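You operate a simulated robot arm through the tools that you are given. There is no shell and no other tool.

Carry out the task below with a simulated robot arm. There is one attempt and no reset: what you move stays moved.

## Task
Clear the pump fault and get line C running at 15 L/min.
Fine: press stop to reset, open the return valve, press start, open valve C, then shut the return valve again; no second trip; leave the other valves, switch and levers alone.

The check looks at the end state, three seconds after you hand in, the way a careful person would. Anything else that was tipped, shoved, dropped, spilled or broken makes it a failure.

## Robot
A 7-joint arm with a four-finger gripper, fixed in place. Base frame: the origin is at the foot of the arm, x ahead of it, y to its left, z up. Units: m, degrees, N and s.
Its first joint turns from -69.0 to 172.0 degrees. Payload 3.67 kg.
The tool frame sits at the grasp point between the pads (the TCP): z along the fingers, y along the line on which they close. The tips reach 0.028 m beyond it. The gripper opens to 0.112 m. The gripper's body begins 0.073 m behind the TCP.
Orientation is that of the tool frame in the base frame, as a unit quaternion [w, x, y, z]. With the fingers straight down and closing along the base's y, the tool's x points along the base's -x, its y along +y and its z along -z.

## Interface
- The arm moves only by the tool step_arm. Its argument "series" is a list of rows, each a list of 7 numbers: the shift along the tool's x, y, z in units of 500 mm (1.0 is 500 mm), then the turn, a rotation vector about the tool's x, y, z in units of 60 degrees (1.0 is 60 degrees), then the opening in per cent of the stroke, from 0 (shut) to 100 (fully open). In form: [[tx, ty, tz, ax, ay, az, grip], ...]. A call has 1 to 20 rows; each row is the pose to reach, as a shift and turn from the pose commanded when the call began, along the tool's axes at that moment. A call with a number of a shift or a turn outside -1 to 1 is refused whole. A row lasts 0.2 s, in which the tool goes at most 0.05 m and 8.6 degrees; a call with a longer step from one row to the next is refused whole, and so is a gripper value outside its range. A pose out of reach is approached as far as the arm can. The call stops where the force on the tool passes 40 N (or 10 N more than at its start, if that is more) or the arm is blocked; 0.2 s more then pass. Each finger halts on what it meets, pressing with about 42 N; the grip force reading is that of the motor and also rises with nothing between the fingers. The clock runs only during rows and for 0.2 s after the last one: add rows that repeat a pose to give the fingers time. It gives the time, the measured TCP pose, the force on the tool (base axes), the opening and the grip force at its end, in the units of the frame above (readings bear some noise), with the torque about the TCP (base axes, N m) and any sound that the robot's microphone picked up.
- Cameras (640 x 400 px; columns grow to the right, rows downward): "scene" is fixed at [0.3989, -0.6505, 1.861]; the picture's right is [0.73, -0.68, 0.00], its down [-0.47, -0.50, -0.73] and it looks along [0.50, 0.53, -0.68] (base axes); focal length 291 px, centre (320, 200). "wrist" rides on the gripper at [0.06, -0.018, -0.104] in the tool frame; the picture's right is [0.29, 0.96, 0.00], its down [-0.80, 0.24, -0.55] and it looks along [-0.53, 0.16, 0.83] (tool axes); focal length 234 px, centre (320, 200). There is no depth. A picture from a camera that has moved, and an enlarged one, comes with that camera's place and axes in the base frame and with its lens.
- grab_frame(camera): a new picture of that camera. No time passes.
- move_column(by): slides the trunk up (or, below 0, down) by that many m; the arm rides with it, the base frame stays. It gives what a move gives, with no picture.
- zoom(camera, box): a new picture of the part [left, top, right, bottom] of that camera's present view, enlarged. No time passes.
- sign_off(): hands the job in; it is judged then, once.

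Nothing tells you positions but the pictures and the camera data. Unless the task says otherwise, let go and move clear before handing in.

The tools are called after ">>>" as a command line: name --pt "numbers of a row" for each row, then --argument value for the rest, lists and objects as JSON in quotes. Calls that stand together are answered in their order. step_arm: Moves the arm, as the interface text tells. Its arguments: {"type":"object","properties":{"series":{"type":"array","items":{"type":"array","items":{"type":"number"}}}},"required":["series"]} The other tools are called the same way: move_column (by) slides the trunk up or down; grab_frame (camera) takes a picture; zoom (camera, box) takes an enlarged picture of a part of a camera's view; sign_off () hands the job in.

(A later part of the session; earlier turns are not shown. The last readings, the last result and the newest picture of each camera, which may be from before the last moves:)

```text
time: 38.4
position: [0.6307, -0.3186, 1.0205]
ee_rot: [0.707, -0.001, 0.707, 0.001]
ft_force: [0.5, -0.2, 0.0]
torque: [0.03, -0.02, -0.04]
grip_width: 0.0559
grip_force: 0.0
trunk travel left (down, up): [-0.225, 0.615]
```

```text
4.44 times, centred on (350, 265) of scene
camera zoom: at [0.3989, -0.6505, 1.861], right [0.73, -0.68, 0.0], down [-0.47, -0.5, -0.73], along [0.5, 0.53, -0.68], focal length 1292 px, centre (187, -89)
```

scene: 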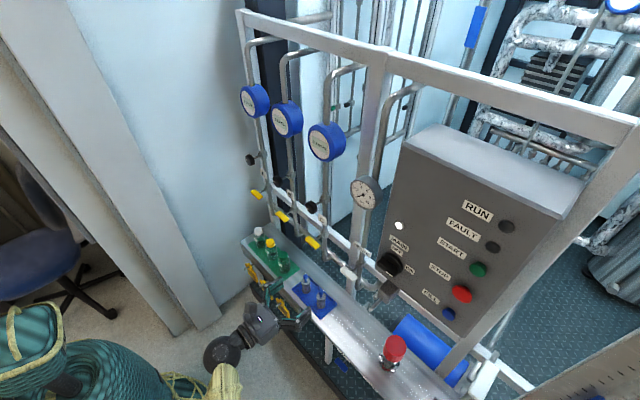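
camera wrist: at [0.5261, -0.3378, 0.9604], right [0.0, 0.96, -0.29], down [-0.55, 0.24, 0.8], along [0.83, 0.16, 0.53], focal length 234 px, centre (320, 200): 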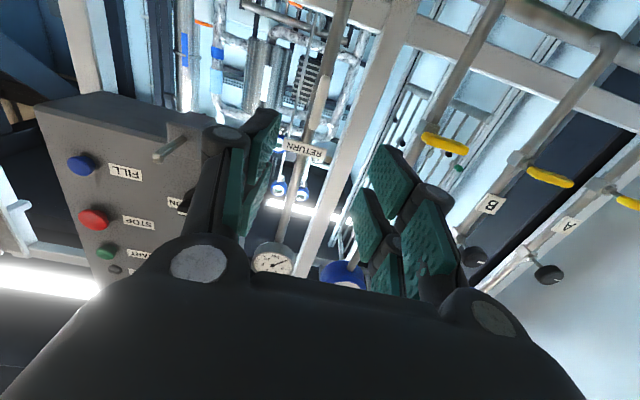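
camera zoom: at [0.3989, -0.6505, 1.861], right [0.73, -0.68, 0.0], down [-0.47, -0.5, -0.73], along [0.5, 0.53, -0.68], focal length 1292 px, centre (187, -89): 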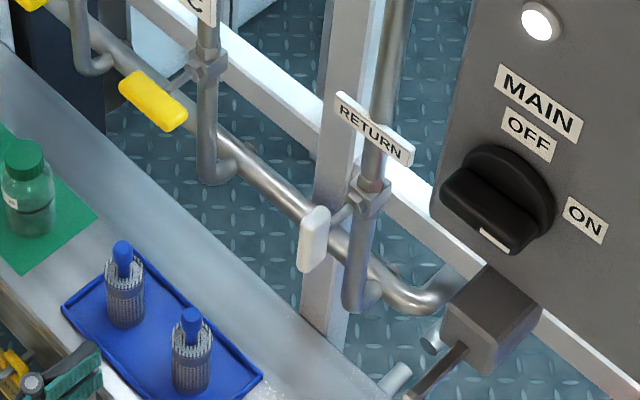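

RETURN is open, its handle vertical along the pipe. Next is START at about (0.834, −0.627, 1.387): I'll raise the trunk, shut the gripper and move sideways well clear of the panel.

>>> move_column --by 0.366

>>> step_arm --pt "0 -0.08 0 0 0 0 30" --pt "0 -0.16 0 0 0 0 10" --pt "0 -0.24 0 0 0 0 0" --pt "0 -0.32 0 0 0 0 0" --pt "0 -0.4 0 0 0 0 0" --pt "0 -0.48 0 0 0 0 0" --pt "0 -0.56 0 0 0 0 0" --pt "0 -0.617 0.04 0 0 0 0" --pt "0 -0.617 0.04 0 0 0 0"

>>> grab_frame --camera "wrist"

>>> grab_frame --camera "scene"

```text
time: 41.9
position: [0.6308, -0.3183, 1.3868]
ee_rot: [0.707, 0.0, 0.707, 0.0]
ft_force: [0.0, 0.3, -0.2]
torque: [0.0, -0.01, -0.02]
grip_width: 0.056
grip_force: 0.1
trunk travel left (down, up): [-0.591, 0.249]
```

```text
time: 43.9
position: [0.6489, -0.6301, 1.3876]
ee_rot: [0.707, 0.002, 0.707, -0.001]
ft_force: [0.5, 0.5, 0.8]
torque: [0.0, 0.01, -0.01]
grip_width: 0.0001
grip_force: 35.9
trunk travel left (down, up): [-0.591, 0.249]
```

```text
taken
camera wrist: at [0.5451, -0.6489, 1.3275], right [0.0, 0.96, -0.29], down [-0.55, 0.24, 0.8], along [0.83, 0.16, 0.53], focal length 234 px, centre (320, 200)
```

wrist: 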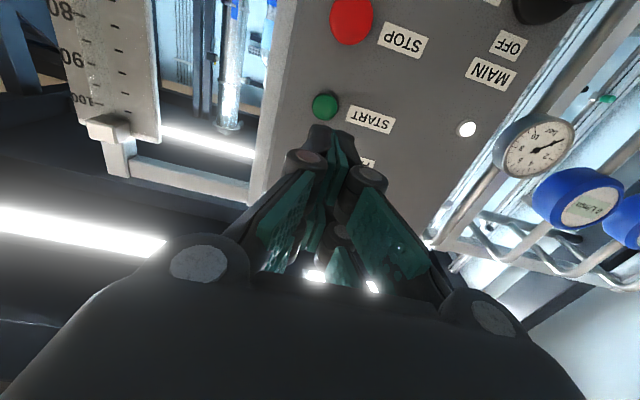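

```text
taken
```

scene: 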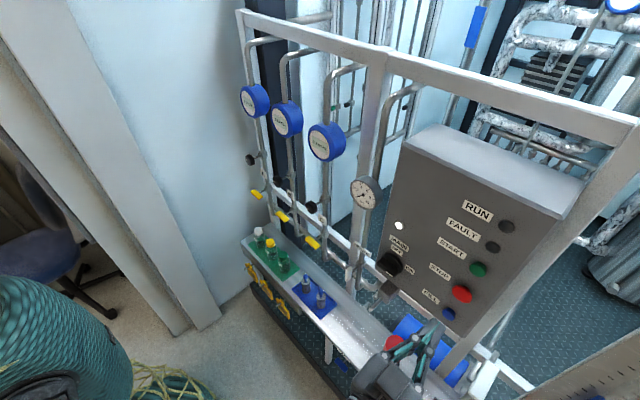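

START is straight ahead at about (0.835, −0.626, 1.384). I'll approach to just short of it.

>>> step_arm --pt "0.002 0.003 0.07 0 0 0 0" --pt "0.005 0.006 0.14 0 0 0 0" --pt "0.005 0.006 0.2 0 0 0 0" --pt "0.005 0.006 0.24 0 0 0 0" --pt "0.005 0.006 0.27 0 0 0 0" --pt "0.005 0.006 0.27 0 0 0 0"

>>> zoom --camera "scene" --box '[370, 180, 550, 340]'

>>> zoom --camera "wrist" --box '[200, 60, 440, 220]'

```text
time: 45.3
position: [0.7854, -0.628, 1.3836]
ee_rot: [0.707, 0.001, 0.707, 0.0]
ft_force: [1.1, -0.4, 0.3]
torque: [0.02, -0.05, 0.02]
grip_width: 0.0
grip_force: 35.6
trunk travel left (down, up): [-0.591, 0.249]
```

```text
2.50 times, centred on (460, 260) of scene
camera zoom: at [0.3989, -0.6505, 1.861], right [0.73, -0.68, 0.0], down [-0.47, -0.5, -0.73], along [0.5, 0.53, -0.68], focal length 727 px, centre (-30, 50)
```

zoom: 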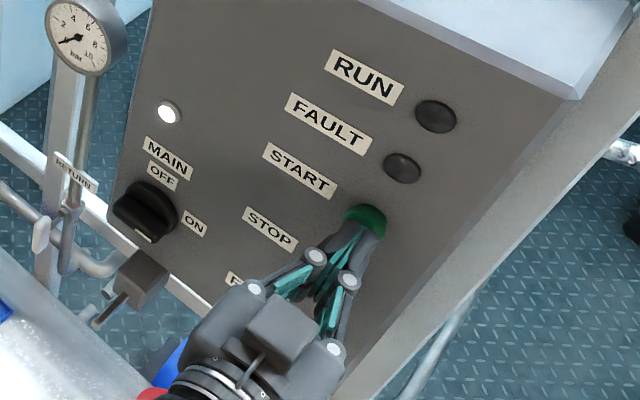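

```text
2.50 times, centred on (320, 140) of wrist
camera zoom: at [0.682, -0.6463, 1.3239], right [0.0, 0.96, -0.29], down [-0.55, 0.24, 0.8], along [0.83, 0.16, 0.53], focal length 585 px, centre (320, 350)
```

zoom: 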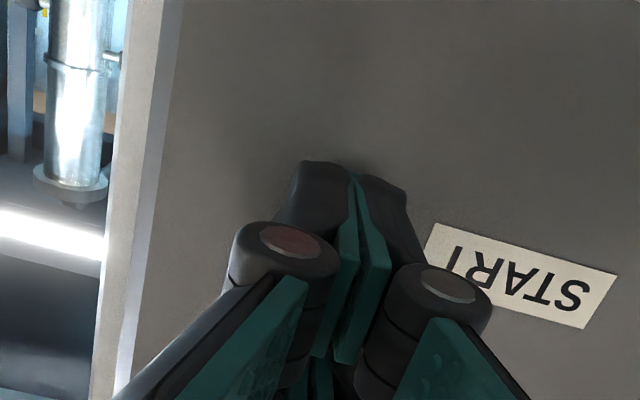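

The fingertips are centred on START and RETURN is open. I'll press it gently.

>>> step_arm --pt "0 0 0.012 0 0 0 0" --pt "0 0 0.02 0 0 0 0" --pt "0 0 0.026 0 0 0 0" --pt "0 0 0.03 0 0 0 0" --pt "0 0 0.034 0 0 0 0" --pt "0 0 0.038 0 0 0 0"

>>> zoom --camera "scene" --box '[340, 170, 550, 340]'

```text
time: 46.7
position: [0.804, -0.6254, 1.3825]
ee_rot: [0.707, 0.0, 0.707, 0.0]
ft_force: [-0.8, -0.7, -0.8]
torque: [-0.01, 0.02, -0.01]
grip_width: 0.0059
grip_force: 36.3
trunk travel left (down, up): [-0.591, 0.249]
```

```text
2.35 times, centred on (445, 255) of scene
camera zoom: at [0.3989, -0.6505, 1.861], right [0.73, -0.68, 0.0], down [-0.47, -0.5, -0.73], along [0.5, 0.53, -0.68], focal length 684 px, centre (26, 71)
```

zoom: 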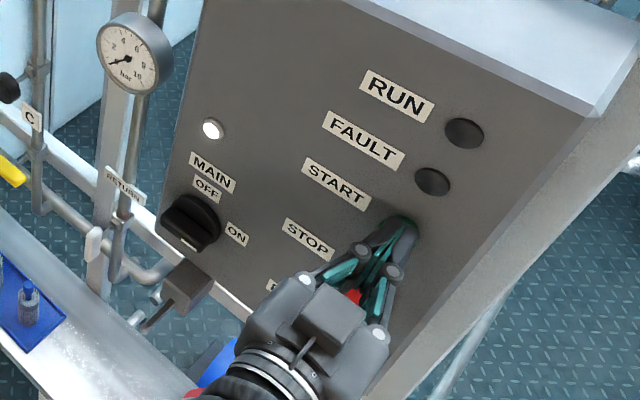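

No click yet, so I'll push a little further in small steps.

>>> step_arm --pt "0 0 0.004 0 0 0 0" --pt "0 0 0.008 0 0 0 0" --pt "0 0 0.008 0 0 0 0"

>>> zoom --camera "scene" --box '[340, 170, 550, 340]'

```text
time: 47.5
position: [0.8083, -0.6266, 1.3831]
ee_rot: [0.707, 0.001, 0.707, 0.001]
ft_force: [-3.2, -0.2, -1.3]
torque: [0.01, 0.05, -0.01]
grip_width: 0.0059
grip_force: 35.8
trunk travel left (down, up): [-0.591, 0.249]
heard: click
```

```text
2.35 times, centred on (445, 255) of scene
camera zoom: at [0.3989, -0.6505, 1.861], right [0.73, -0.68, 0.0], down [-0.47, -0.5, -0.73], along [0.5, 0.53, -0.68], focal length 684 px, centre (26, 71)
```

zoom: 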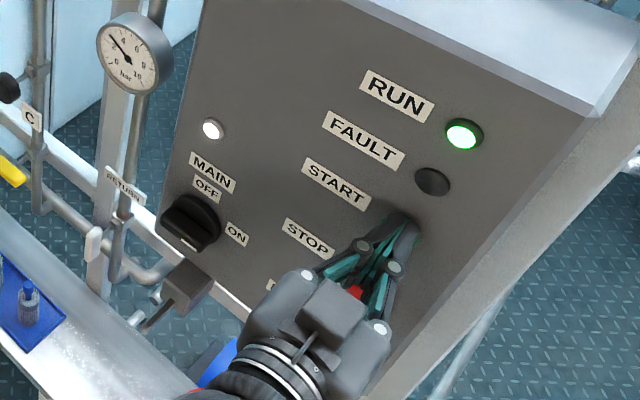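

RUN is lit green and the gauge shows about 2 bar. I'll back off, move over to line C and lower the trunk to lever height.

>>> step_arm --pt "0 0 -0.03 0 0 0 0" --pt "0 0 -0.1 0 0 0 0" --pt "0 0 -0.18 0 0 0 0" --pt "0 0 -0.26 0 0 0 0" --pt "0 0.0 -0.32 0 0 0 0" --pt "0 0.08 -0.35 0 0 0 0" --pt "0 0.16 -0.35 0 0 0 0" --pt "0 0.24 -0.35 0 0 0 0" --pt "0 0.32 -0.35 0 0 0 0" --pt "0 0.4 -0.35 0 0 0 0" --pt "0 0.48 -0.35 0 0 0 10" --pt "0 0.56 -0.35 0 0 0 20" --pt "0 0.64 -0.35 0 0 0 30" --pt "0 0.72 -0.35 0 0 0 40" --pt "0 0.8 -0.35 0 0 0 50" --pt "0 0.88 -0.35 0 0 0 50" --pt "0 0.965 -0.35 0 0 0 50" --pt "0 0.965 -0.35 0 0 0 50"

>>> move_column --by -0.363

>>> grab_frame --camera "scene"

>>> grab_frame --camera "wrist"

```text
time: 51.3
position: [0.6358, -0.1443, 1.3839]
ee_rot: [0.707, 0.002, 0.707, 0.0]
ft_force: [0.0, -0.9, 0.1]
torque: [0.01, -0.05, 0.07]
grip_width: 0.0563
grip_force: 0.1
trunk travel left (down, up): [-0.591, 0.249]
```

```text
time: 54.8
position: [0.6367, -0.141, 1.0219]
ee_rot: [0.707, 0.0, 0.707, 0.0]
ft_force: [-1.0, 0.2, -0.3]
torque: [-0.01, -0.02, -0.01]
grip_width: 0.0558
grip_force: 0.0
trunk travel left (down, up): [-0.228, 0.612]
```

```text
taken
```

scene: 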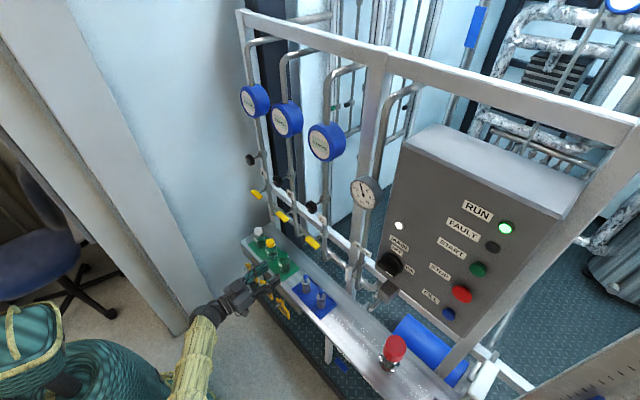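

```text
taken
camera wrist: at [0.5314, -0.1599, 0.9612], right [0.0, 0.96, -0.29], down [-0.55, 0.24, 0.8], along [0.83, 0.16, 0.53], focal length 234 px, centre (320, 200)
```

wrist: 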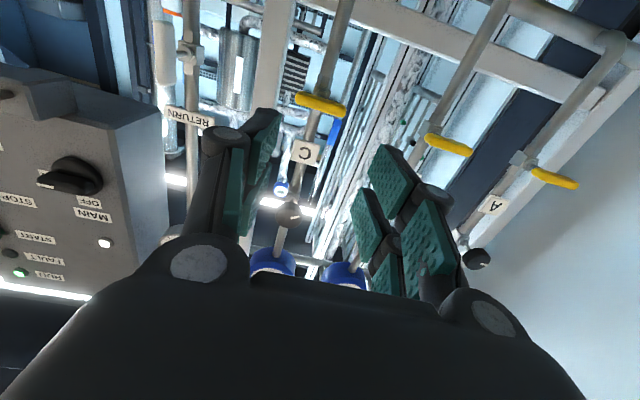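

The pump is still running. The C lever is straight ahead at about (0.839, −0.142, 1.021); I'll roll the tool 90° so that the fingers close vertically.

>>> step_arm --pt "0 0 0.0 0 0 0.14 50" --pt "0 0 0.01 0 0 0.28 50" --pt "0 0 0.02 0 0 0.42 50" --pt "0 0 0.03 0 0 0.56 50" --pt "0 0 0.04 0 0 0.7 50" --pt "0 0 0.04 0 0 0.84 50" --pt "0 0 0.04 0 0 0.98 50" --pt "0 0 0.04 0 0 1.0 50"

>>> step_arm --pt "0 0 0 0 0 0.14 50" --pt "0 0 0 0 0 0.28 50" --pt "0 0 0 0 0 0.42 50" --pt "0 0 0 0 0 0.5 50" --pt "0 0 0 0 0 0.5 50"

>>> grab_frame --camera "wrist"

>>> zoom --camera "scene" --box '[280, 150, 410, 270]'

```text
time: 56.6
position: [0.6564, -0.1401, 1.0196]
ee_rot: [0.613, 0.355, 0.612, 0.354]
ft_force: [0.3, 0.6, -0.4]
torque: [0.01, 0.03, 0.01]
grip_width: 0.0561
grip_force: 0.1
trunk travel left (down, up): [-0.228, 0.612]
```

```text
time: 57.8
position: [0.656, -0.1413, 1.0207]
ee_rot: [0.5, 0.501, 0.499, 0.5]
ft_force: [-0.5, 0.1, -0.2]
torque: [0.0, -0.01, 0.02]
grip_width: 0.0562
grip_force: 0.1
trunk travel left (down, up): [-0.228, 0.612]
```

```text
taken
camera wrist: at [0.5522, -0.082, 1.0033], right [0.0, 0.29, 0.96], down [-0.55, -0.8, 0.24], along [0.83, -0.53, 0.16], focal length 234 px, centre (320, 200)
```

wrist: 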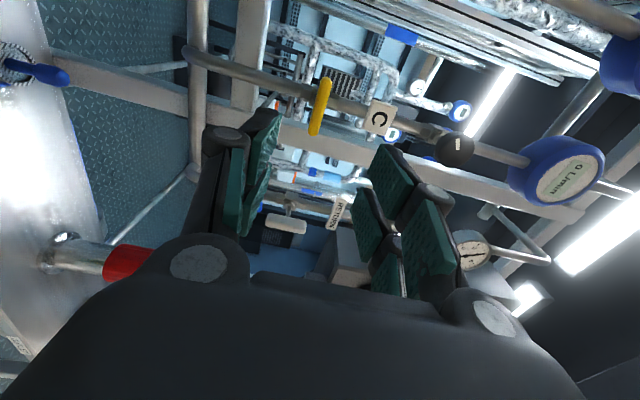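

```text
3.33 times, centred on (345, 210) of scene
camera zoom: at [0.3989, -0.6505, 1.861], right [0.73, -0.68, 0.0], down [-0.47, -0.5, -0.73], along [0.5, 0.53, -0.68], focal length 969 px, centre (237, 167)
```

zoom: 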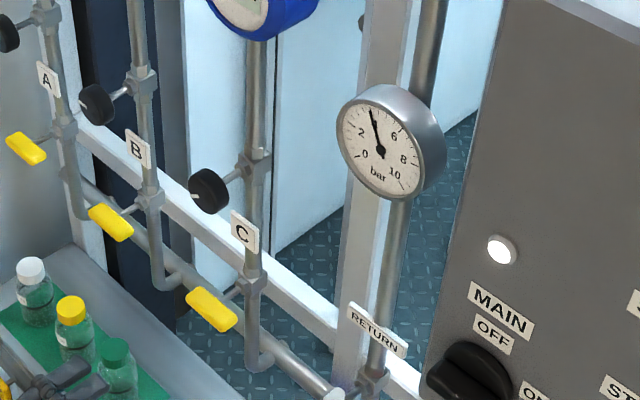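

The gauge reads 4 bar, running, and the C lever is lined up between the fingers. I'll advance onto it.

>>> step_arm --pt "0.002 0.002 0.07 0 0 0 50" --pt "0.002 0.002 0.14 0 0 0 50" --pt "0.002 0.002 0.21 0 0 0 50" --pt "0.002 0.002 0.26 0 0 0 50" --pt "0.002 0.002 0.29 0 0 0 50" --pt "0.002 0.002 0.32 0 0 0 50" --pt "0.002 0.002 0.35 0 0 0 50" --pt "0.002 0.002 0.35 0 0 0 50"

>>> zoom --camera "wrist" --box '[200, 0, 460, 250]'

>>> zoom --camera "scene" --box '[260, 170, 400, 290]'

```text
time: 59.6
position: [0.8319, -0.1401, 1.0213]
ee_rot: [0.5, 0.5, 0.501, 0.499]
ft_force: [0.2, -0.5, 0.0]
torque: [0.02, -0.02, -0.03]
grip_width: 0.0558
grip_force: 0.0
trunk travel left (down, up): [-0.228, 0.612]
```

```text
1.60 times, centred on (330, 125) of wrist
camera zoom: at [0.7277, -0.0812, 1.0034], right [0.0, 0.29, 0.96], down [-0.55, -0.8, 0.24], along [0.83, -0.53, 0.16], focal length 375 px, centre (304, 320)
```

zoom: 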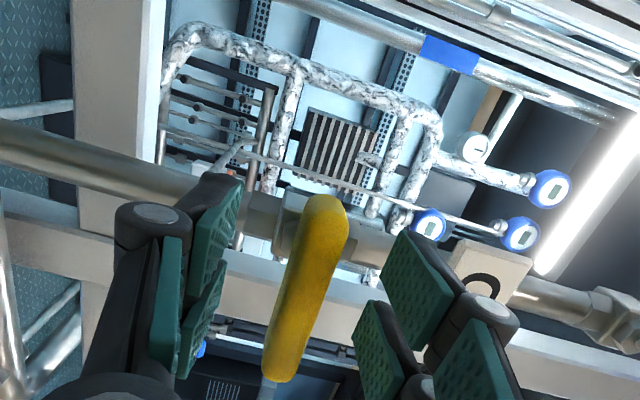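

```text
3.33 times, centred on (330, 230) of scene
camera zoom: at [0.3989, -0.6505, 1.861], right [0.73, -0.68, 0.0], down [-0.47, -0.5, -0.73], along [0.5, 0.53, -0.68], focal length 969 px, centre (287, 100)
```

zoom: 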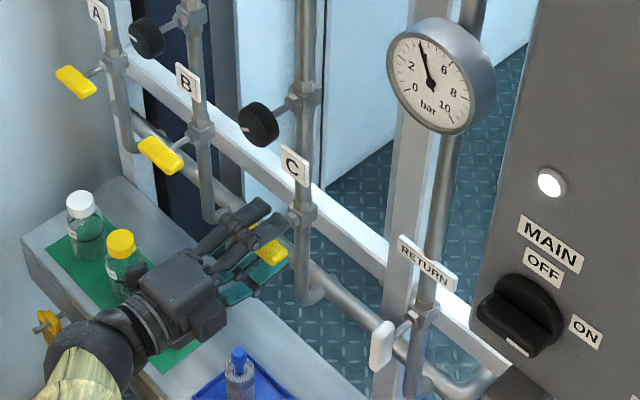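

The fingers straddle the C lever just as they did RETURN, and the gauge is steady at 4 bar. I'll close and start the same anticlockwise turn.

>>> step_arm --pt "0 0 0 0 0 0 30" --pt "0 0 0 0 0 0 15" --pt "0 0 0 0 0 0 0" --pt "0 0 0 0 0 0 0"

>>> step_arm --pt "0 0 0 0 0 -0.05 0" --pt "0 0 0 0 0 -0.1 0" --pt "0 0 0 0 0 -0.15 0" --pt "0 0 0 0 0 -0.15 0"

>>> zoom --camera "wrist" --box '[200, 0, 460, 250]'

```text
time: 60.6
position: [0.8317, -0.1397, 1.0211]
ee_rot: [0.499, 0.5, 0.501, 0.499]
ft_force: [-4.5, 1.5, -8.6]
torque: [-0.01, 0.19, -0.18]
grip_width: 0.0125
grip_force: 44.5
trunk travel left (down, up): [-0.228, 0.612]
```

```text
time: 61.6
position: [0.8317, -0.1395, 1.0194]
ee_rot: [0.537, 0.46, 0.538, 0.459]
ft_force: [-3.3, 0.4, -17.8]
torque: [0.03, 0.19, -0.79]
grip_width: 0.0127
grip_force: 44.8
trunk travel left (down, up): [-0.228, 0.612]
```

```text
1.60 times, centred on (330, 125) of wrist
camera zoom: at [0.7276, -0.0848, 0.9932], right [0.0, 0.43, 0.9], down [-0.55, -0.75, 0.36], along [0.83, -0.5, 0.24], focal length 375 px, centre (304, 320)
```

zoom: 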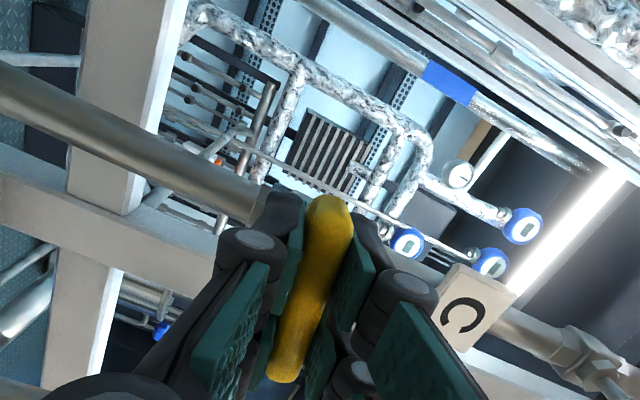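

The C lever turns freely the same way. I'll relieve the small vertical load and keep turning.

>>> step_arm --pt "0 -0.0024 0 0 0 0 0" --pt "0 -0.0024 0 0 0 -0.1 0" --pt "0 -0.0024 0 0 0 -0.2 0" --pt "0 -0.0024 0 0 0 -0.3 0" --pt "0 -0.0024 0 0 0 -0.4 0" --pt "0 -0.0024 0 0 0 -0.5 0" --pt "0 -0.0024 0 0 0 -0.5 0"

>>> zoom --camera "scene" --box '[300, 110, 420, 220]'

```text
time: 63.2
position: [0.8322, -0.1388, 1.02]
ee_rot: [0.638, 0.305, 0.638, 0.304]
ft_force: [3.8, -0.2, -13.4]
torque: [-0.01, 0.62, 0.48]
grip_width: 0.0129
grip_force: 44.7
trunk travel left (down, up): [-0.228, 0.612]
```

```text
3.64 times, centred on (360, 165) of scene
camera zoom: at [0.3989, -0.6505, 1.861], right [0.73, -0.68, 0.0], down [-0.47, -0.5, -0.73], along [0.5, 0.53, -0.68], focal length 1057 px, centre (174, 327)
```

zoom: 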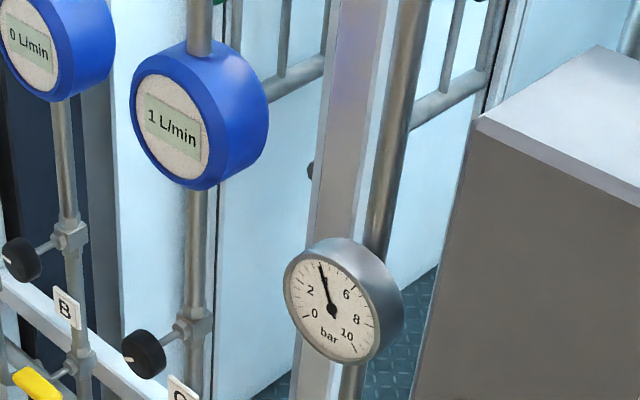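

Flow in C is beginning (1 L/min at a partial opening). I'll continue turning towards fully open, easing the side load.

>>> step_arm --pt "0.0013 -0.0016 0 0 0 0 0" --pt "0.0013 -0.0016 0 0 0 -0.1 0" --pt "0.0013 -0.0016 0 0 0 -0.2 0" --pt "0.0013 -0.0016 0 0 0 -0.3 0" --pt "0.0013 -0.0016 0 0 0 -0.4 0" --pt "0.0013 -0.0016 0 0 0 -0.5 0" --pt "0.0013 -0.0016 0 0 0 -0.5 0"

>>> zoom --camera "scene" --box '[300, 110, 420, 220]'

```text
time: 64.8
position: [0.8324, -0.139, 1.0197]
ee_rot: [0.696, 0.13, 0.695, 0.128]
ft_force: [21.6, -0.9, 9.5]
torque: [-0.02, -0.07, 0.02]
grip_width: 0.0127
grip_force: 44.4
trunk travel left (down, up): [-0.228, 0.612]
```

```text
3.64 times, centred on (360, 165) of scene
camera zoom: at [0.3989, -0.6505, 1.861], right [0.73, -0.68, 0.0], down [-0.47, -0.5, -0.73], along [0.5, 0.53, -0.68], focal length 1057 px, centre (174, 327)
```

zoom: 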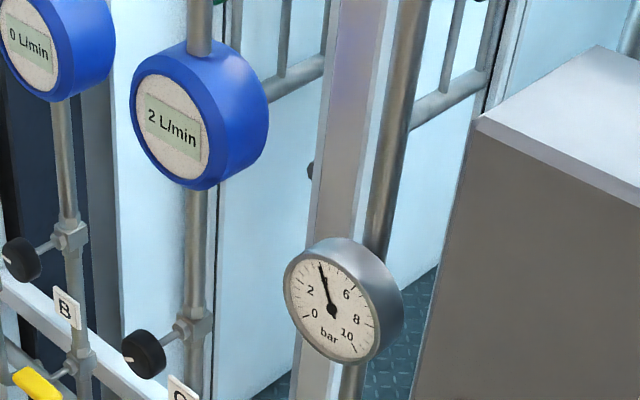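

Now 2 L/min at about 69°. I'll finish the quarter turn.

>>> step_arm --pt "-0.0011 0.0004 0.0016 0 0 0 0" --pt "-0.0011 0.0004 0.0016 0 0 -0.1 0" --pt "-0.0011 0.0004 0.0016 0 0 -0.2 0" --pt "-0.0011 0.0004 0.0016 0 0 -0.28 0" --pt "-0.0011 0.0004 0.0016 0 0 -0.35 0" --pt "-0.0011 0.0004 0.0016 0 0 -0.35 0"

>>> zoom --camera "scene" --box '[300, 110, 420, 220]'

```text
time: 66.2
position: [0.8321, -0.1397, 1.0207]
ee_rot: [0.707, 0.0, 0.708, -0.002]
ft_force: [10.5, -0.7, 2.9]
torque: [0.0, -0.75, -0.01]
grip_width: 0.0127
grip_force: 45.3
trunk travel left (down, up): [-0.228, 0.612]
```

```text
3.64 times, centred on (360, 165) of scene
camera zoom: at [0.3989, -0.6505, 1.861], right [0.73, -0.68, 0.0], down [-0.47, -0.5, -0.73], along [0.5, 0.53, -0.68], focal length 1057 px, centre (174, 327)
```

zoom: 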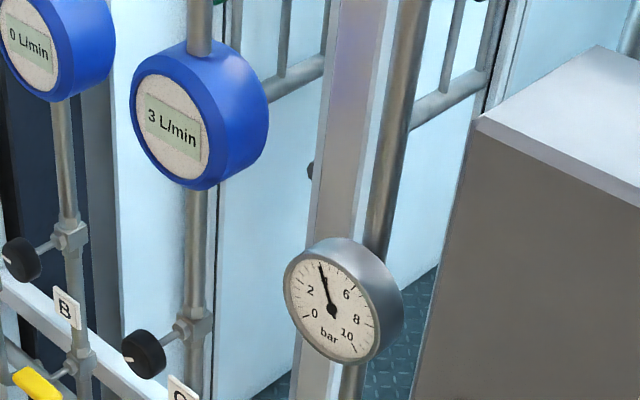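

C reads 3 L/min with the return still open. I'll nudge to feel the end stop, ease back, and let the reading settle while still holding.

>>> step_arm --pt "0 0 0.001 0 0 -0.02 0" --pt "0 0 0.001 0 0 -0.035 0" --pt "0 0 0.001 0 0 -0.035 0"

>>> step_arm --pt "0 0 0 0 0 0.035 0" --pt "0 0 0 0 0 0.035 0" --pt "0 0 0 0 0 0.035 0" --pt "0 0 0 0 0 0.035 0" --pt "0 0 0 0 0 0.035 0"

>>> zoom --camera "scene" --box '[300, 110, 420, 220]'

```text
time: 67.0
position: [0.8316, -0.1401, 1.021]
ee_rot: [0.707, -0.013, 0.707, -0.012]
ft_force: [3.6, 1.6, -0.7]
torque: [1.76, 0.07, 0.04]
grip_width: 0.0127
grip_force: 45.3
trunk travel left (down, up): [-0.228, 0.612]
```

```text
time: 68.2
position: [0.8311, -0.1402, 1.0194]
ee_rot: [0.707, -0.001, 0.707, 0.0]
ft_force: [-7.3, -2.5, -7.9]
torque: [-0.01, -0.06, -0.03]
grip_width: 0.0128
grip_force: 44.5
trunk travel left (down, up): [-0.228, 0.612]
```

```text
3.64 times, centred on (360, 165) of scene
camera zoom: at [0.3989, -0.6505, 1.861], right [0.73, -0.68, 0.0], down [-0.47, -0.5, -0.73], along [0.5, 0.53, -0.68], focal length 1057 px, centre (174, 327)
```

zoom: 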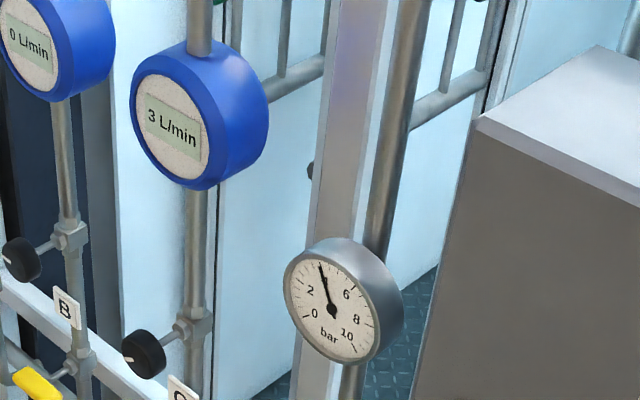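

Line C is fully open, 3 L/min at 4 bar while RETURN takes the rest. I'll release C, back off, and check the lever.

>>> step_arm --pt "0 0 0 0 0 0 20" --pt "0 0 0 0 0 0 40" --pt "0 0 0 0 0 0 50" --pt "0 0 0 0 0 0 50"

>>> step_arm --pt "0 0 -0.04 0 0 0 50" --pt "0 0 -0.1 0 0 0 50" --pt "0 0 -0.18 0 0 0 50" --pt "0 0 -0.26 0 0 0 50" --pt "0 0 -0.34 0 0 0 50" --pt "0 0 -0.35 0 0 0 50"

>>> zoom --camera "scene" --box '[260, 110, 420, 290]'

>>> grab_frame --camera "scene"

```text
time: 69.2
position: [0.8323, -0.1393, 1.0203]
ee_rot: [0.707, 0.001, 0.707, -0.001]
ft_force: [-0.8, -0.1, -0.5]
torque: [-0.02, 0.01, -0.03]
grip_width: 0.0563
grip_force: 0.1
trunk travel left (down, up): [-0.228, 0.612]
```

```text
time: 70.6
position: [0.6552, -0.1398, 1.0189]
ee_rot: [0.707, 0.0, 0.707, 0.0]
ft_force: [0.0, -0.4, -0.2]
torque: [-0.01, 0.01, 0.01]
grip_width: 0.0558
grip_force: 0.1
trunk travel left (down, up): [-0.228, 0.612]
```

```text
2.22 times, centred on (340, 200) of scene
camera zoom: at [0.3989, -0.6505, 1.861], right [0.73, -0.68, 0.0], down [-0.47, -0.5, -0.73], along [0.5, 0.53, -0.68], focal length 646 px, centre (276, 200)
```

zoom: 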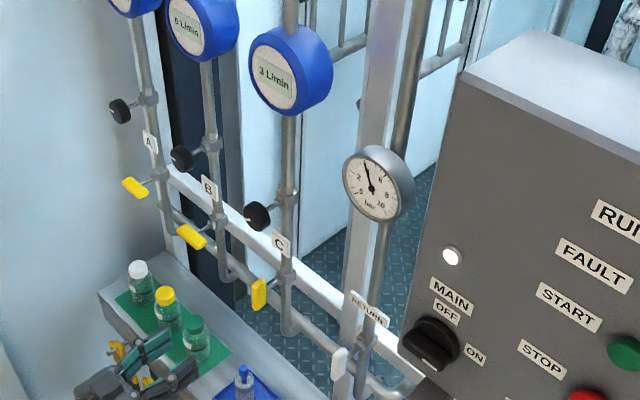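

```text
taken
```

scene: 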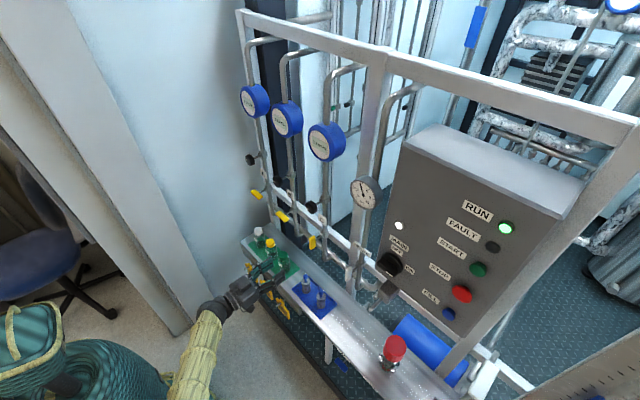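

C's lever is vertical (open) and the pump is running. I'll move sideways back in front of the RETURN lever, with the fingers closing horizontally to fit the vertical handle.

>>> step_arm --pt "-0.002 -0.08 0 0 0 0 50" --pt "-0.005 -0.16 0 0 0 0 50" --pt "-0.005 -0.24 0 0 0 0 50" --pt "-0.005 -0.32 0 0 0 0 50" --pt "-0.005 -0.361 0 0 0 0 50" --pt "-0.005 -0.361 0.08 0 0 0 50" --pt "-0.005 -0.361 0.16 0 0 0 50" --pt "-0.005 -0.361 0.22 0 0 0 50" --pt "-0.005 -0.361 0.26 0 0 0 50" --pt "-0.005 -0.361 0.26 0 0 0 50"

>>> zoom --camera "wrist" --box '[200, 0, 460, 250]'

>>> zoom --camera "scene" --box '[300, 220, 400, 310]'

```text
time: 72.8
position: [0.7881, -0.3222, 1.0226]
ee_rot: [0.707, 0.0, 0.707, 0.001]
ft_force: [0.0, 0.4, -0.5]
torque: [-0.03, -0.01, -0.01]
grip_width: 0.0561
grip_force: 0.1
trunk travel left (down, up): [-0.228, 0.612]
```

```text
1.60 times, centred on (330, 125) of wrist
camera zoom: at [0.6834, -0.3409, 0.9626], right [0.0, 0.96, -0.29], down [-0.55, 0.24, 0.8], along [0.83, 0.16, 0.53], focal length 375 px, centre (304, 320)
```

zoom: 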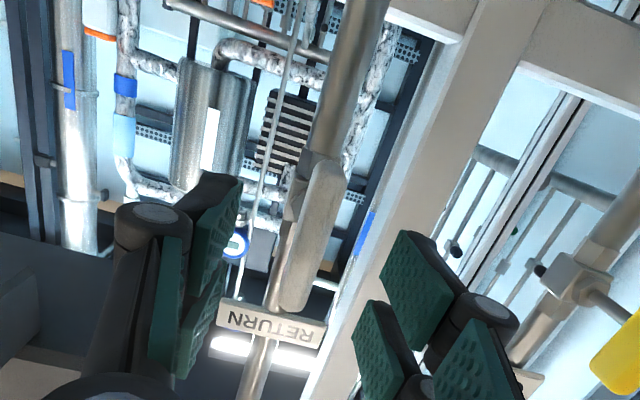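

```text
4.44 times, centred on (350, 265) of scene
camera zoom: at [0.3989, -0.6505, 1.861], right [0.73, -0.68, 0.0], down [-0.47, -0.5, -0.73], along [0.5, 0.53, -0.68], focal length 1292 px, centre (187, -89)
```

zoom: 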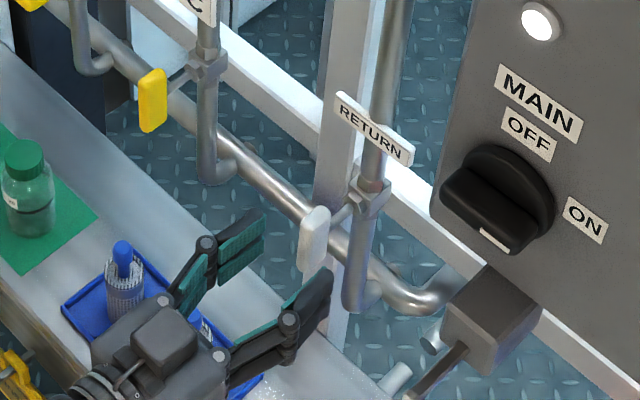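

The vertical RETURN handle is between the fingers. I'll advance the last 4 cm and close on it.

>>> step_arm --pt "0.001 0.003 0.03 0 0 0 50" --pt "0.001 0.003 0.06 0 0 0 50" --pt "0.001 0.003 0.086 0 0 0 50" --pt "0.001 0.003 0.086 0 0 0 50" --pt "0.001 0.003 0.086 0 0 0 30" --pt "0.001 0.003 0.086 0 0 0 15" --pt "0.001 0.003 0.086 0 0 0 0" --pt "0.001 0.003 0.086 0 0 0 0"

>>> zoom --camera "wrist" --box '[200, 0, 460, 250]'

```text
time: 74.6
position: [0.8295, -0.3197, 1.024]
ee_rot: [0.707, -0.001, 0.707, 0.001]
ft_force: [0.6, -0.6, -0.1]
torque: [-0.02, -0.02, 0.01]
grip_width: 0.0124
grip_force: 45.2
trunk travel left (down, up): [-0.228, 0.612]
```

```text
1.60 times, centred on (330, 125) of wrist
camera zoom: at [0.7252, -0.3391, 0.963], right [0.0, 0.96, -0.29], down [-0.55, 0.24, 0.8], along [0.83, 0.16, 0.53], focal length 375 px, centre (304, 320)
```

zoom: 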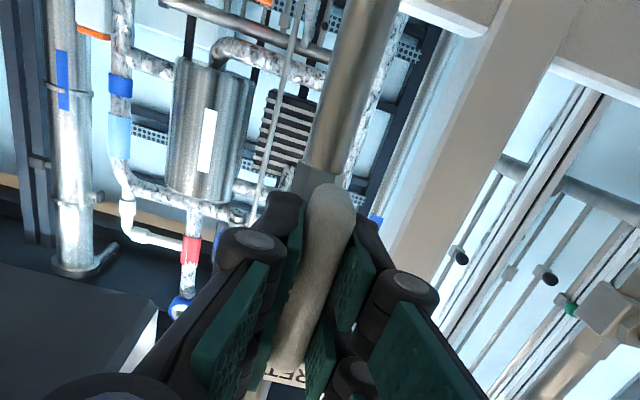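

The handle is gripped with no load. I'll turn it clockwise in stages, watching the pressure and flow after each.

>>> step_arm --pt "0.002 0 0 0 0 0.1 0" --pt "0.002 0 0 0 0 0.2 0" --pt "0.002 0 0 0 0 0.3 0" --pt "0.002 0 0 0 0 0.4 0" --pt "0.002 0 0 0 0 0.5 0" --pt "0.002 0 0 0 0 0.5 0"

>>> zoom --camera "scene" --box '[300, 110, 420, 220]'

>>> grab_frame --camera "scene"

```text
time: 76.0
position: [0.8287, -0.3217, 1.0227]
ee_rot: [0.684, 0.185, 0.682, 0.184]
ft_force: [7.7, -12.4, 13.2]
torque: [0.02, -0.82, -0.62]
grip_width: 0.0129
grip_force: 45.4
trunk travel left (down, up): [-0.228, 0.612]
```

```text
3.64 times, centred on (360, 165) of scene
camera zoom: at [0.3989, -0.6505, 1.861], right [0.73, -0.68, 0.0], down [-0.47, -0.5, -0.73], along [0.5, 0.53, -0.68], focal length 1057 px, centre (174, 327)
```

zoom: 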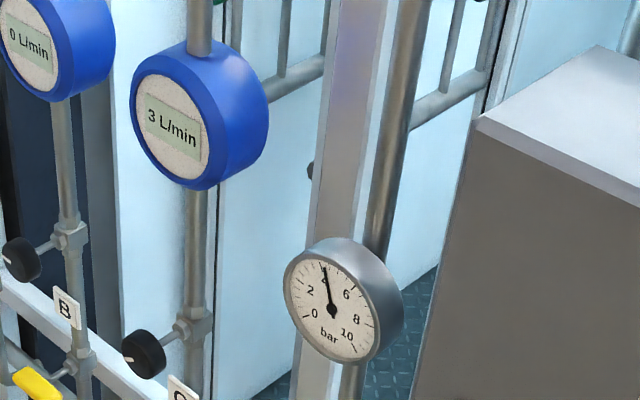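

```text
taken
```

scene: 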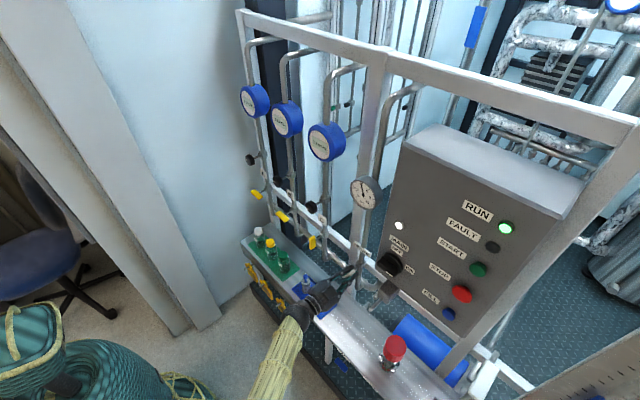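

Pressure is about 4.4 bar and the flow 3 L/min, with RUN lit. I'll turn a further 20°, easing the side load.

>>> step_arm --pt "-0.0024 -0.0005 0.0006 0 0 0 0" --pt "-0.0024 -0.0005 0.0006 0 0 0.1 0" --pt "-0.0024 -0.0005 0.0006 0 0 0.2 0" --pt "-0.0024 -0.0005 0.0006 0 0 0.33 0" --pt "-0.0024 -0.0005 0.0006 0 0 0.33 0"

>>> zoom --camera "scene" --box '[300, 110, 420, 220]'

```text
time: 77.2
position: [0.8299, -0.3221, 1.0215]
ee_rot: [0.641, 0.299, 0.641, 0.299]
ft_force: [-10.5, -17.3, 2.2]
torque: [-0.03, -0.27, -0.67]
grip_width: 0.0126
grip_force: 45.1
trunk travel left (down, up): [-0.228, 0.612]
```

```text
3.64 times, centred on (360, 165) of scene
camera zoom: at [0.3989, -0.6505, 1.861], right [0.73, -0.68, 0.0], down [-0.47, -0.5, -0.73], along [0.5, 0.53, -0.68], focal length 1057 px, centre (174, 327)
```

zoom: 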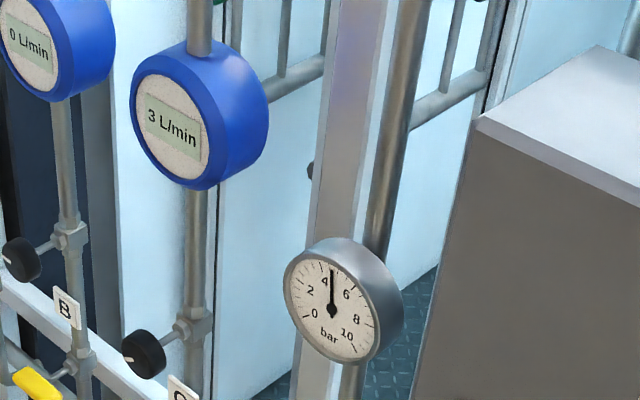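

The pressure rises (4.8 bar) but C stays at 3 L/min, so something else on line C seems to limit the flow. Before shutting further I'll look closely at the black knobs on each line.

>>> zoom --camera "scene" --box '[290, 185, 350, 225]'

>>> zoom --camera "scene" --box '[235, 140, 305, 200]'

>>> zoom --camera "scene" --box '[340, 165, 400, 220]'

>>> grab_frame --camera "wrist"

```text
10.00 times, centred on (320, 205) of scene
camera zoom: at [0.3989, -0.6505, 1.861], right [0.73, -0.68, 0.0], down [-0.47, -0.5, -0.73], along [0.5, 0.53, -0.68], focal length 2908 px, centre (320, 150)
```

zoom: 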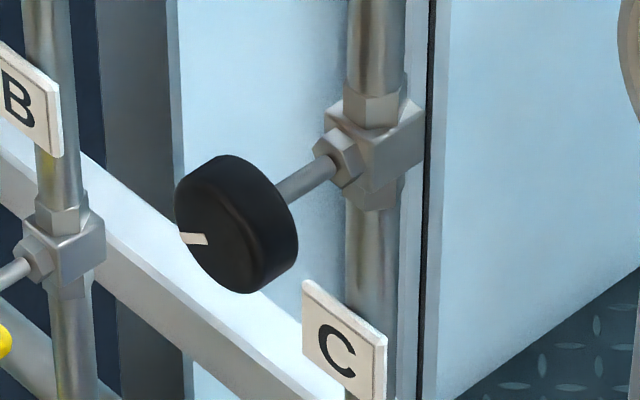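

```text
6.67 times, centred on (270, 170) of scene
camera zoom: at [0.3989, -0.6505, 1.861], right [0.73, -0.68, 0.0], down [-0.47, -0.5, -0.73], along [0.5, 0.53, -0.68], focal length 1938 px, centre (653, 400)
```

zoom: 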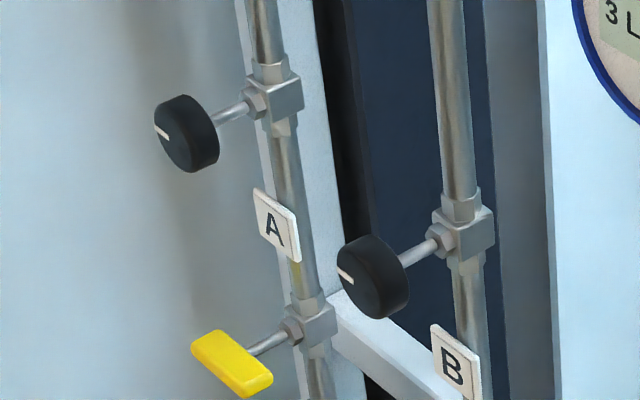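

```text
7.27 times, centred on (370, 192) of scene
camera zoom: at [0.3989, -0.6505, 1.861], right [0.73, -0.68, 0.0], down [-0.47, -0.5, -0.73], along [0.5, 0.53, -0.68], focal length 2115 px, centre (-44, 254)
```

zoom: 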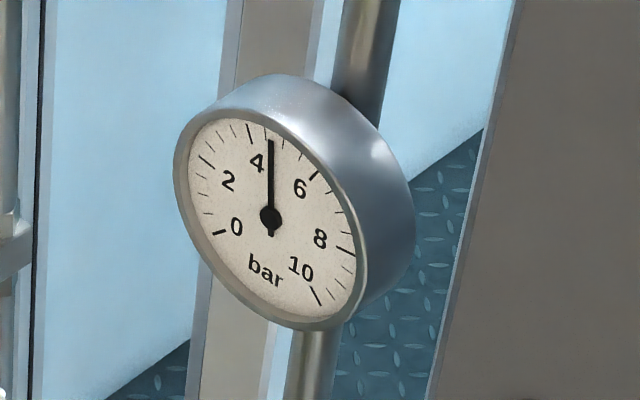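

```text
taken
camera wrist: at [0.7252, -0.2888, 0.9696], right [0.0, 0.84, 0.55], down [-0.55, -0.46, 0.7], along [0.83, -0.31, 0.46], focal length 234 px, centre (320, 200)
```

wrist: 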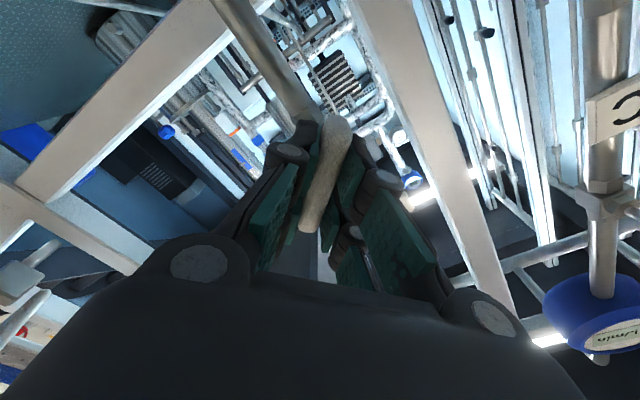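

Closing RETURN to 50° changed the pressure only from about 4.0 to 4.5 bar and C stayed at 3 L/min, so shutting it now would leave the pump almost dead-headed. The C line's own black throttle knob must be what limits the flow. I'll reopen RETURN fully for safety and then go to the C throttle.

>>> step_arm --pt "-0.0017 -0.0014 -0.001 0 0 0 0" --pt "-0.0017 -0.0014 -0.001 0 0 -0.1 0" --pt "-0.0017 -0.0014 -0.001 0 0 -0.2 0" --pt "-0.0017 -0.0014 -0.001 0 0 -0.3 0" --pt "-0.0017 -0.0014 -0.001 0 0 -0.4 0" --pt "-0.0017 -0.0014 -0.001 0 0 -0.5 0" --pt "-0.0017 -0.0014 -0.001 0 0 -0.5 0"

>>> zoom --camera "scene" --box '[300, 110, 420, 220]'

```text
time: 78.8
position: [0.8289, -0.3213, 1.0231]
ee_rot: [0.697, 0.121, 0.696, 0.122]
ft_force: [-1.9, -5.0, 6.3]
torque: [0.03, 0.88, 0.31]
grip_width: 0.0125
grip_force: 45.0
trunk travel left (down, up): [-0.228, 0.612]
```

```text
3.64 times, centred on (360, 165) of scene
camera zoom: at [0.3989, -0.6505, 1.861], right [0.73, -0.68, 0.0], down [-0.47, -0.5, -0.73], along [0.5, 0.53, -0.68], focal length 1057 px, centre (174, 327)
```

zoom: 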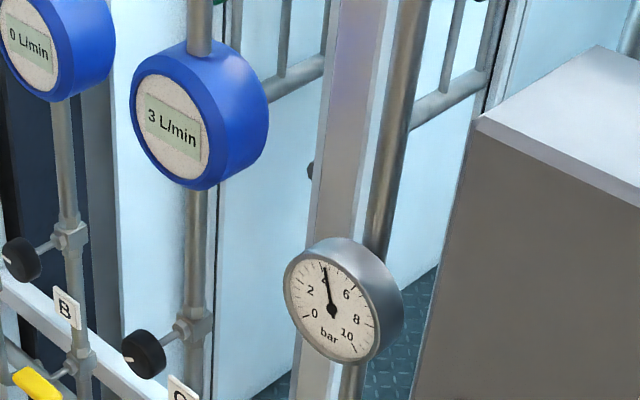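

RETURN is nearly back to fully open. I'll finish the turn, release and back off.

>>> step_arm --pt "0 0 0 0 0 -0.1 0" --pt "0 0 0 0 0 -0.2 0" --pt "0 0.001 0 0 0 -0.3 0" --pt "0 0.001 0 0 0 -0.335 0" --pt "0 0.001 0 0 0 -0.335 0" --pt "0 0.001 0 0 0 -0.335 0"

>>> step_arm --pt "0 0 0 0 0 0 20" --pt "0 0 0 0 0 0 40" --pt "0 0 0 0 0 0 60" --pt "0 0 -0.04 0 0 0 60" --pt "0 0 -0.1 0 0 0 60" --pt "0 0 -0.18 0 0 0 60" --pt "0 0 -0.26 0 0 0 60" --pt "0 0 -0.34 0 0 0 60" --pt "0 0 -0.35 0 0 0 60"

>>> zoom --camera "scene" --box '[260, 110, 420, 290]'

```text
time: 80.2
position: [0.8302, -0.3203, 1.0223]
ee_rot: [0.707, -0.002, 0.707, -0.002]
ft_force: [0.8, 2.1, 3.4]
torque: [0.33, -0.27, 0.05]
grip_width: 0.0125
grip_force: 45.3
trunk travel left (down, up): [-0.228, 0.612]
```

```text
time: 82.2
position: [0.6549, -0.3205, 1.0217]
ee_rot: [0.707, -0.002, 0.707, 0.0]
ft_force: [0.1, -0.9, 0.0]
torque: [0.02, -0.03, 0.02]
grip_width: 0.0671
grip_force: 0.0
trunk travel left (down, up): [-0.228, 0.612]
```

```text
2.22 times, centred on (340, 200) of scene
camera zoom: at [0.3989, -0.6505, 1.861], right [0.73, -0.68, 0.0], down [-0.47, -0.5, -0.73], along [0.5, 0.53, -0.68], focal length 646 px, centre (276, 200)
```

zoom: 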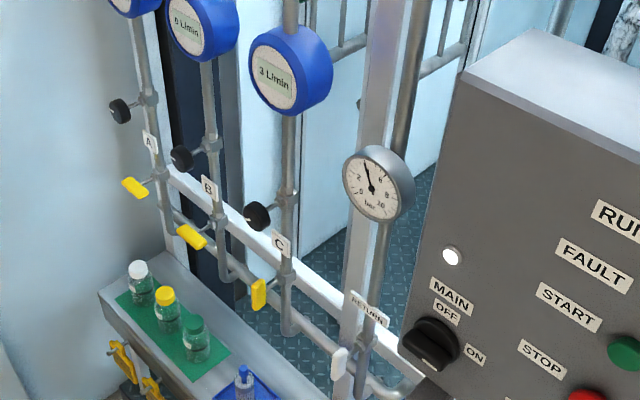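

RETURN is vertical again, all steady. I'll move in front of the C throttle knob at about (0.843, −0.14, 1.196) to look closely.

>>> step_arm --pt "0 0.08 0 0 0 0 70" --pt "0 0.16 0 0 0 0 80" --pt "0 0.24 0 0 0 0 80" --pt "0 0.32 0 0 0 0 80" --pt "0 0.361 0 0 0 0 80" --pt "0 0.361 0 0 0 0 80"

>>> move_column --by 0.174

>>> grab_frame --camera "wrist"

>>> zoom --camera "wrist" --box '[240, 40, 400, 200]'

```text
time: 83.6
position: [0.6543, -0.1392, 1.0219]
ee_rot: [0.707, -0.002, 0.707, -0.001]
ft_force: [-0.4, 0.8, -0.2]
torque: [-0.01, 0.02, -0.02]
grip_width: 0.0896
grip_force: 0.1
trunk travel left (down, up): [-0.228, 0.612]
```

```text
time: 85.6
position: [0.6536, -0.1405, 1.1963]
ee_rot: [0.707, -0.002, 0.707, -0.001]
ft_force: [0.5, 0.4, 0.3]
torque: [0.01, -0.02, 0.01]
grip_width: 0.0896
grip_force: 0.1
trunk travel left (down, up): [-0.402, 0.438]
```

```text
taken
camera wrist: at [0.5503, -0.1594, 1.1366], right [0.0, 0.96, -0.29], down [-0.55, 0.24, 0.8], along [0.83, 0.16, 0.53], focal length 234 px, centre (320, 200)
```

wrist: 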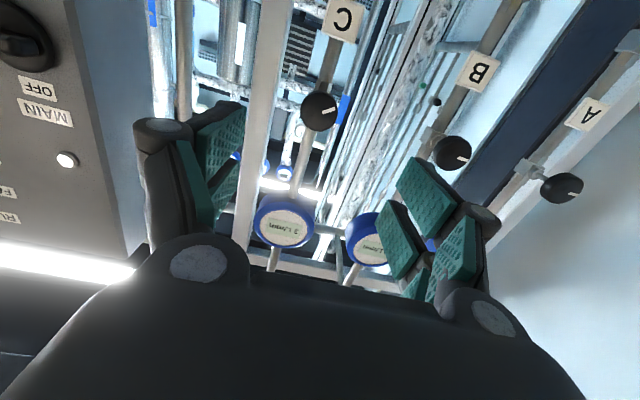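

```text
2.50 times, centred on (320, 120) of wrist
camera zoom: at [0.5503, -0.1594, 1.1366], right [0.0, 0.96, -0.29], down [-0.55, 0.24, 0.8], along [0.83, 0.16, 0.53], focal length 585 px, centre (320, 400)
```

zoom: 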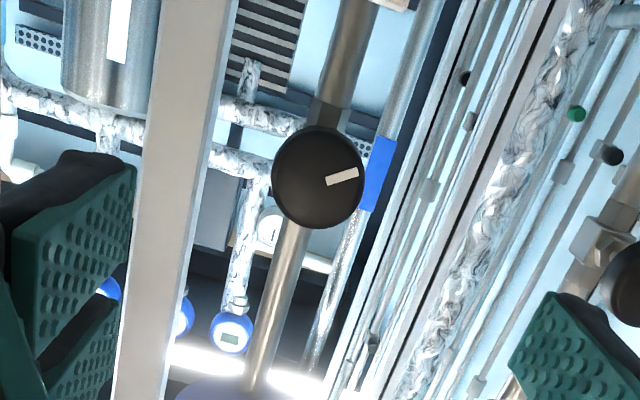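

I can see the pointer on the C knob. I'll compare it with the A and B knob pointers.

>>> zoom --camera "wrist" --box '[420, 120, 500, 180]'

>>> zoom --camera "wrist" --box '[520, 160, 600, 220]'

>>> zoom --camera "wrist" --box '[280, 80, 360, 140]'

```text
6.67 times, centred on (460, 150) of wrist
camera zoom: at [0.5503, -0.1594, 1.1366], right [0.0, 0.96, -0.29], down [-0.55, 0.24, 0.8], along [0.83, 0.16, 0.53], focal length 1561 px, centre (-613, 533)
```

zoom: 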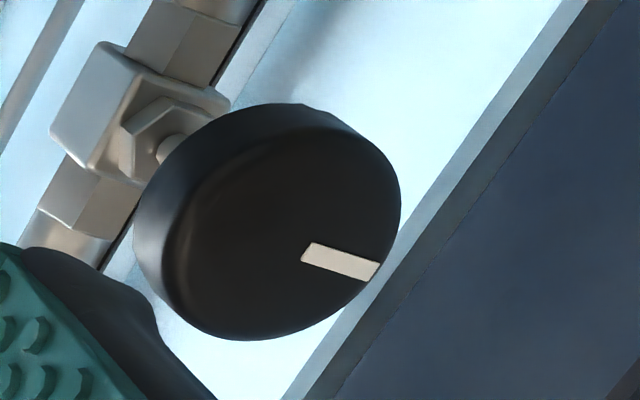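

```text
6.67 times, centred on (560, 190) of wrist
camera zoom: at [0.5503, -0.1594, 1.1366], right [0.0, 0.96, -0.29], down [-0.55, 0.24, 0.8], along [0.83, 0.16, 0.53], focal length 1561 px, centre (-1280, 267)
```

zoom: 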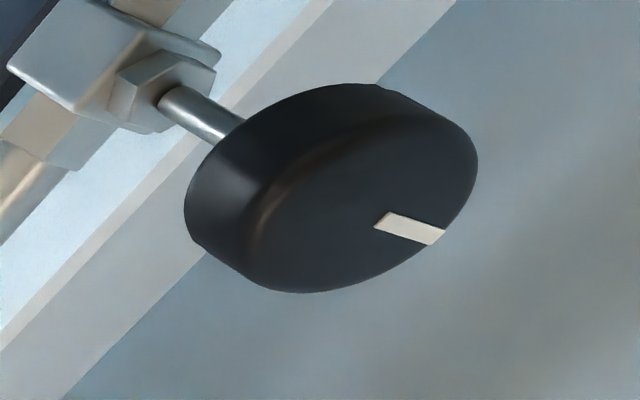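

```text
6.67 times, centred on (320, 110) of wrist
camera zoom: at [0.5503, -0.1594, 1.1366], right [0.0, 0.96, -0.29], down [-0.55, 0.24, 0.8], along [0.83, 0.16, 0.53], focal length 1561 px, centre (320, 800)
```

zoom: 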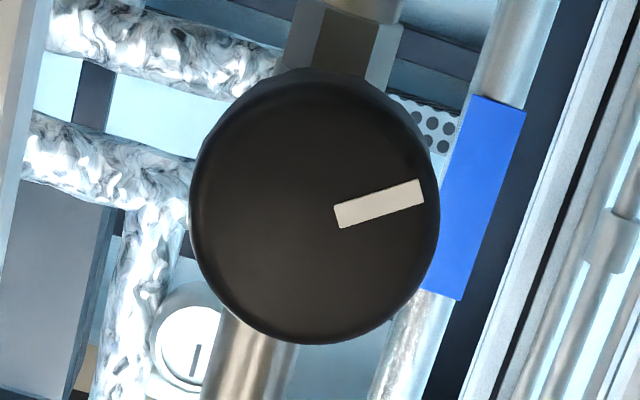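

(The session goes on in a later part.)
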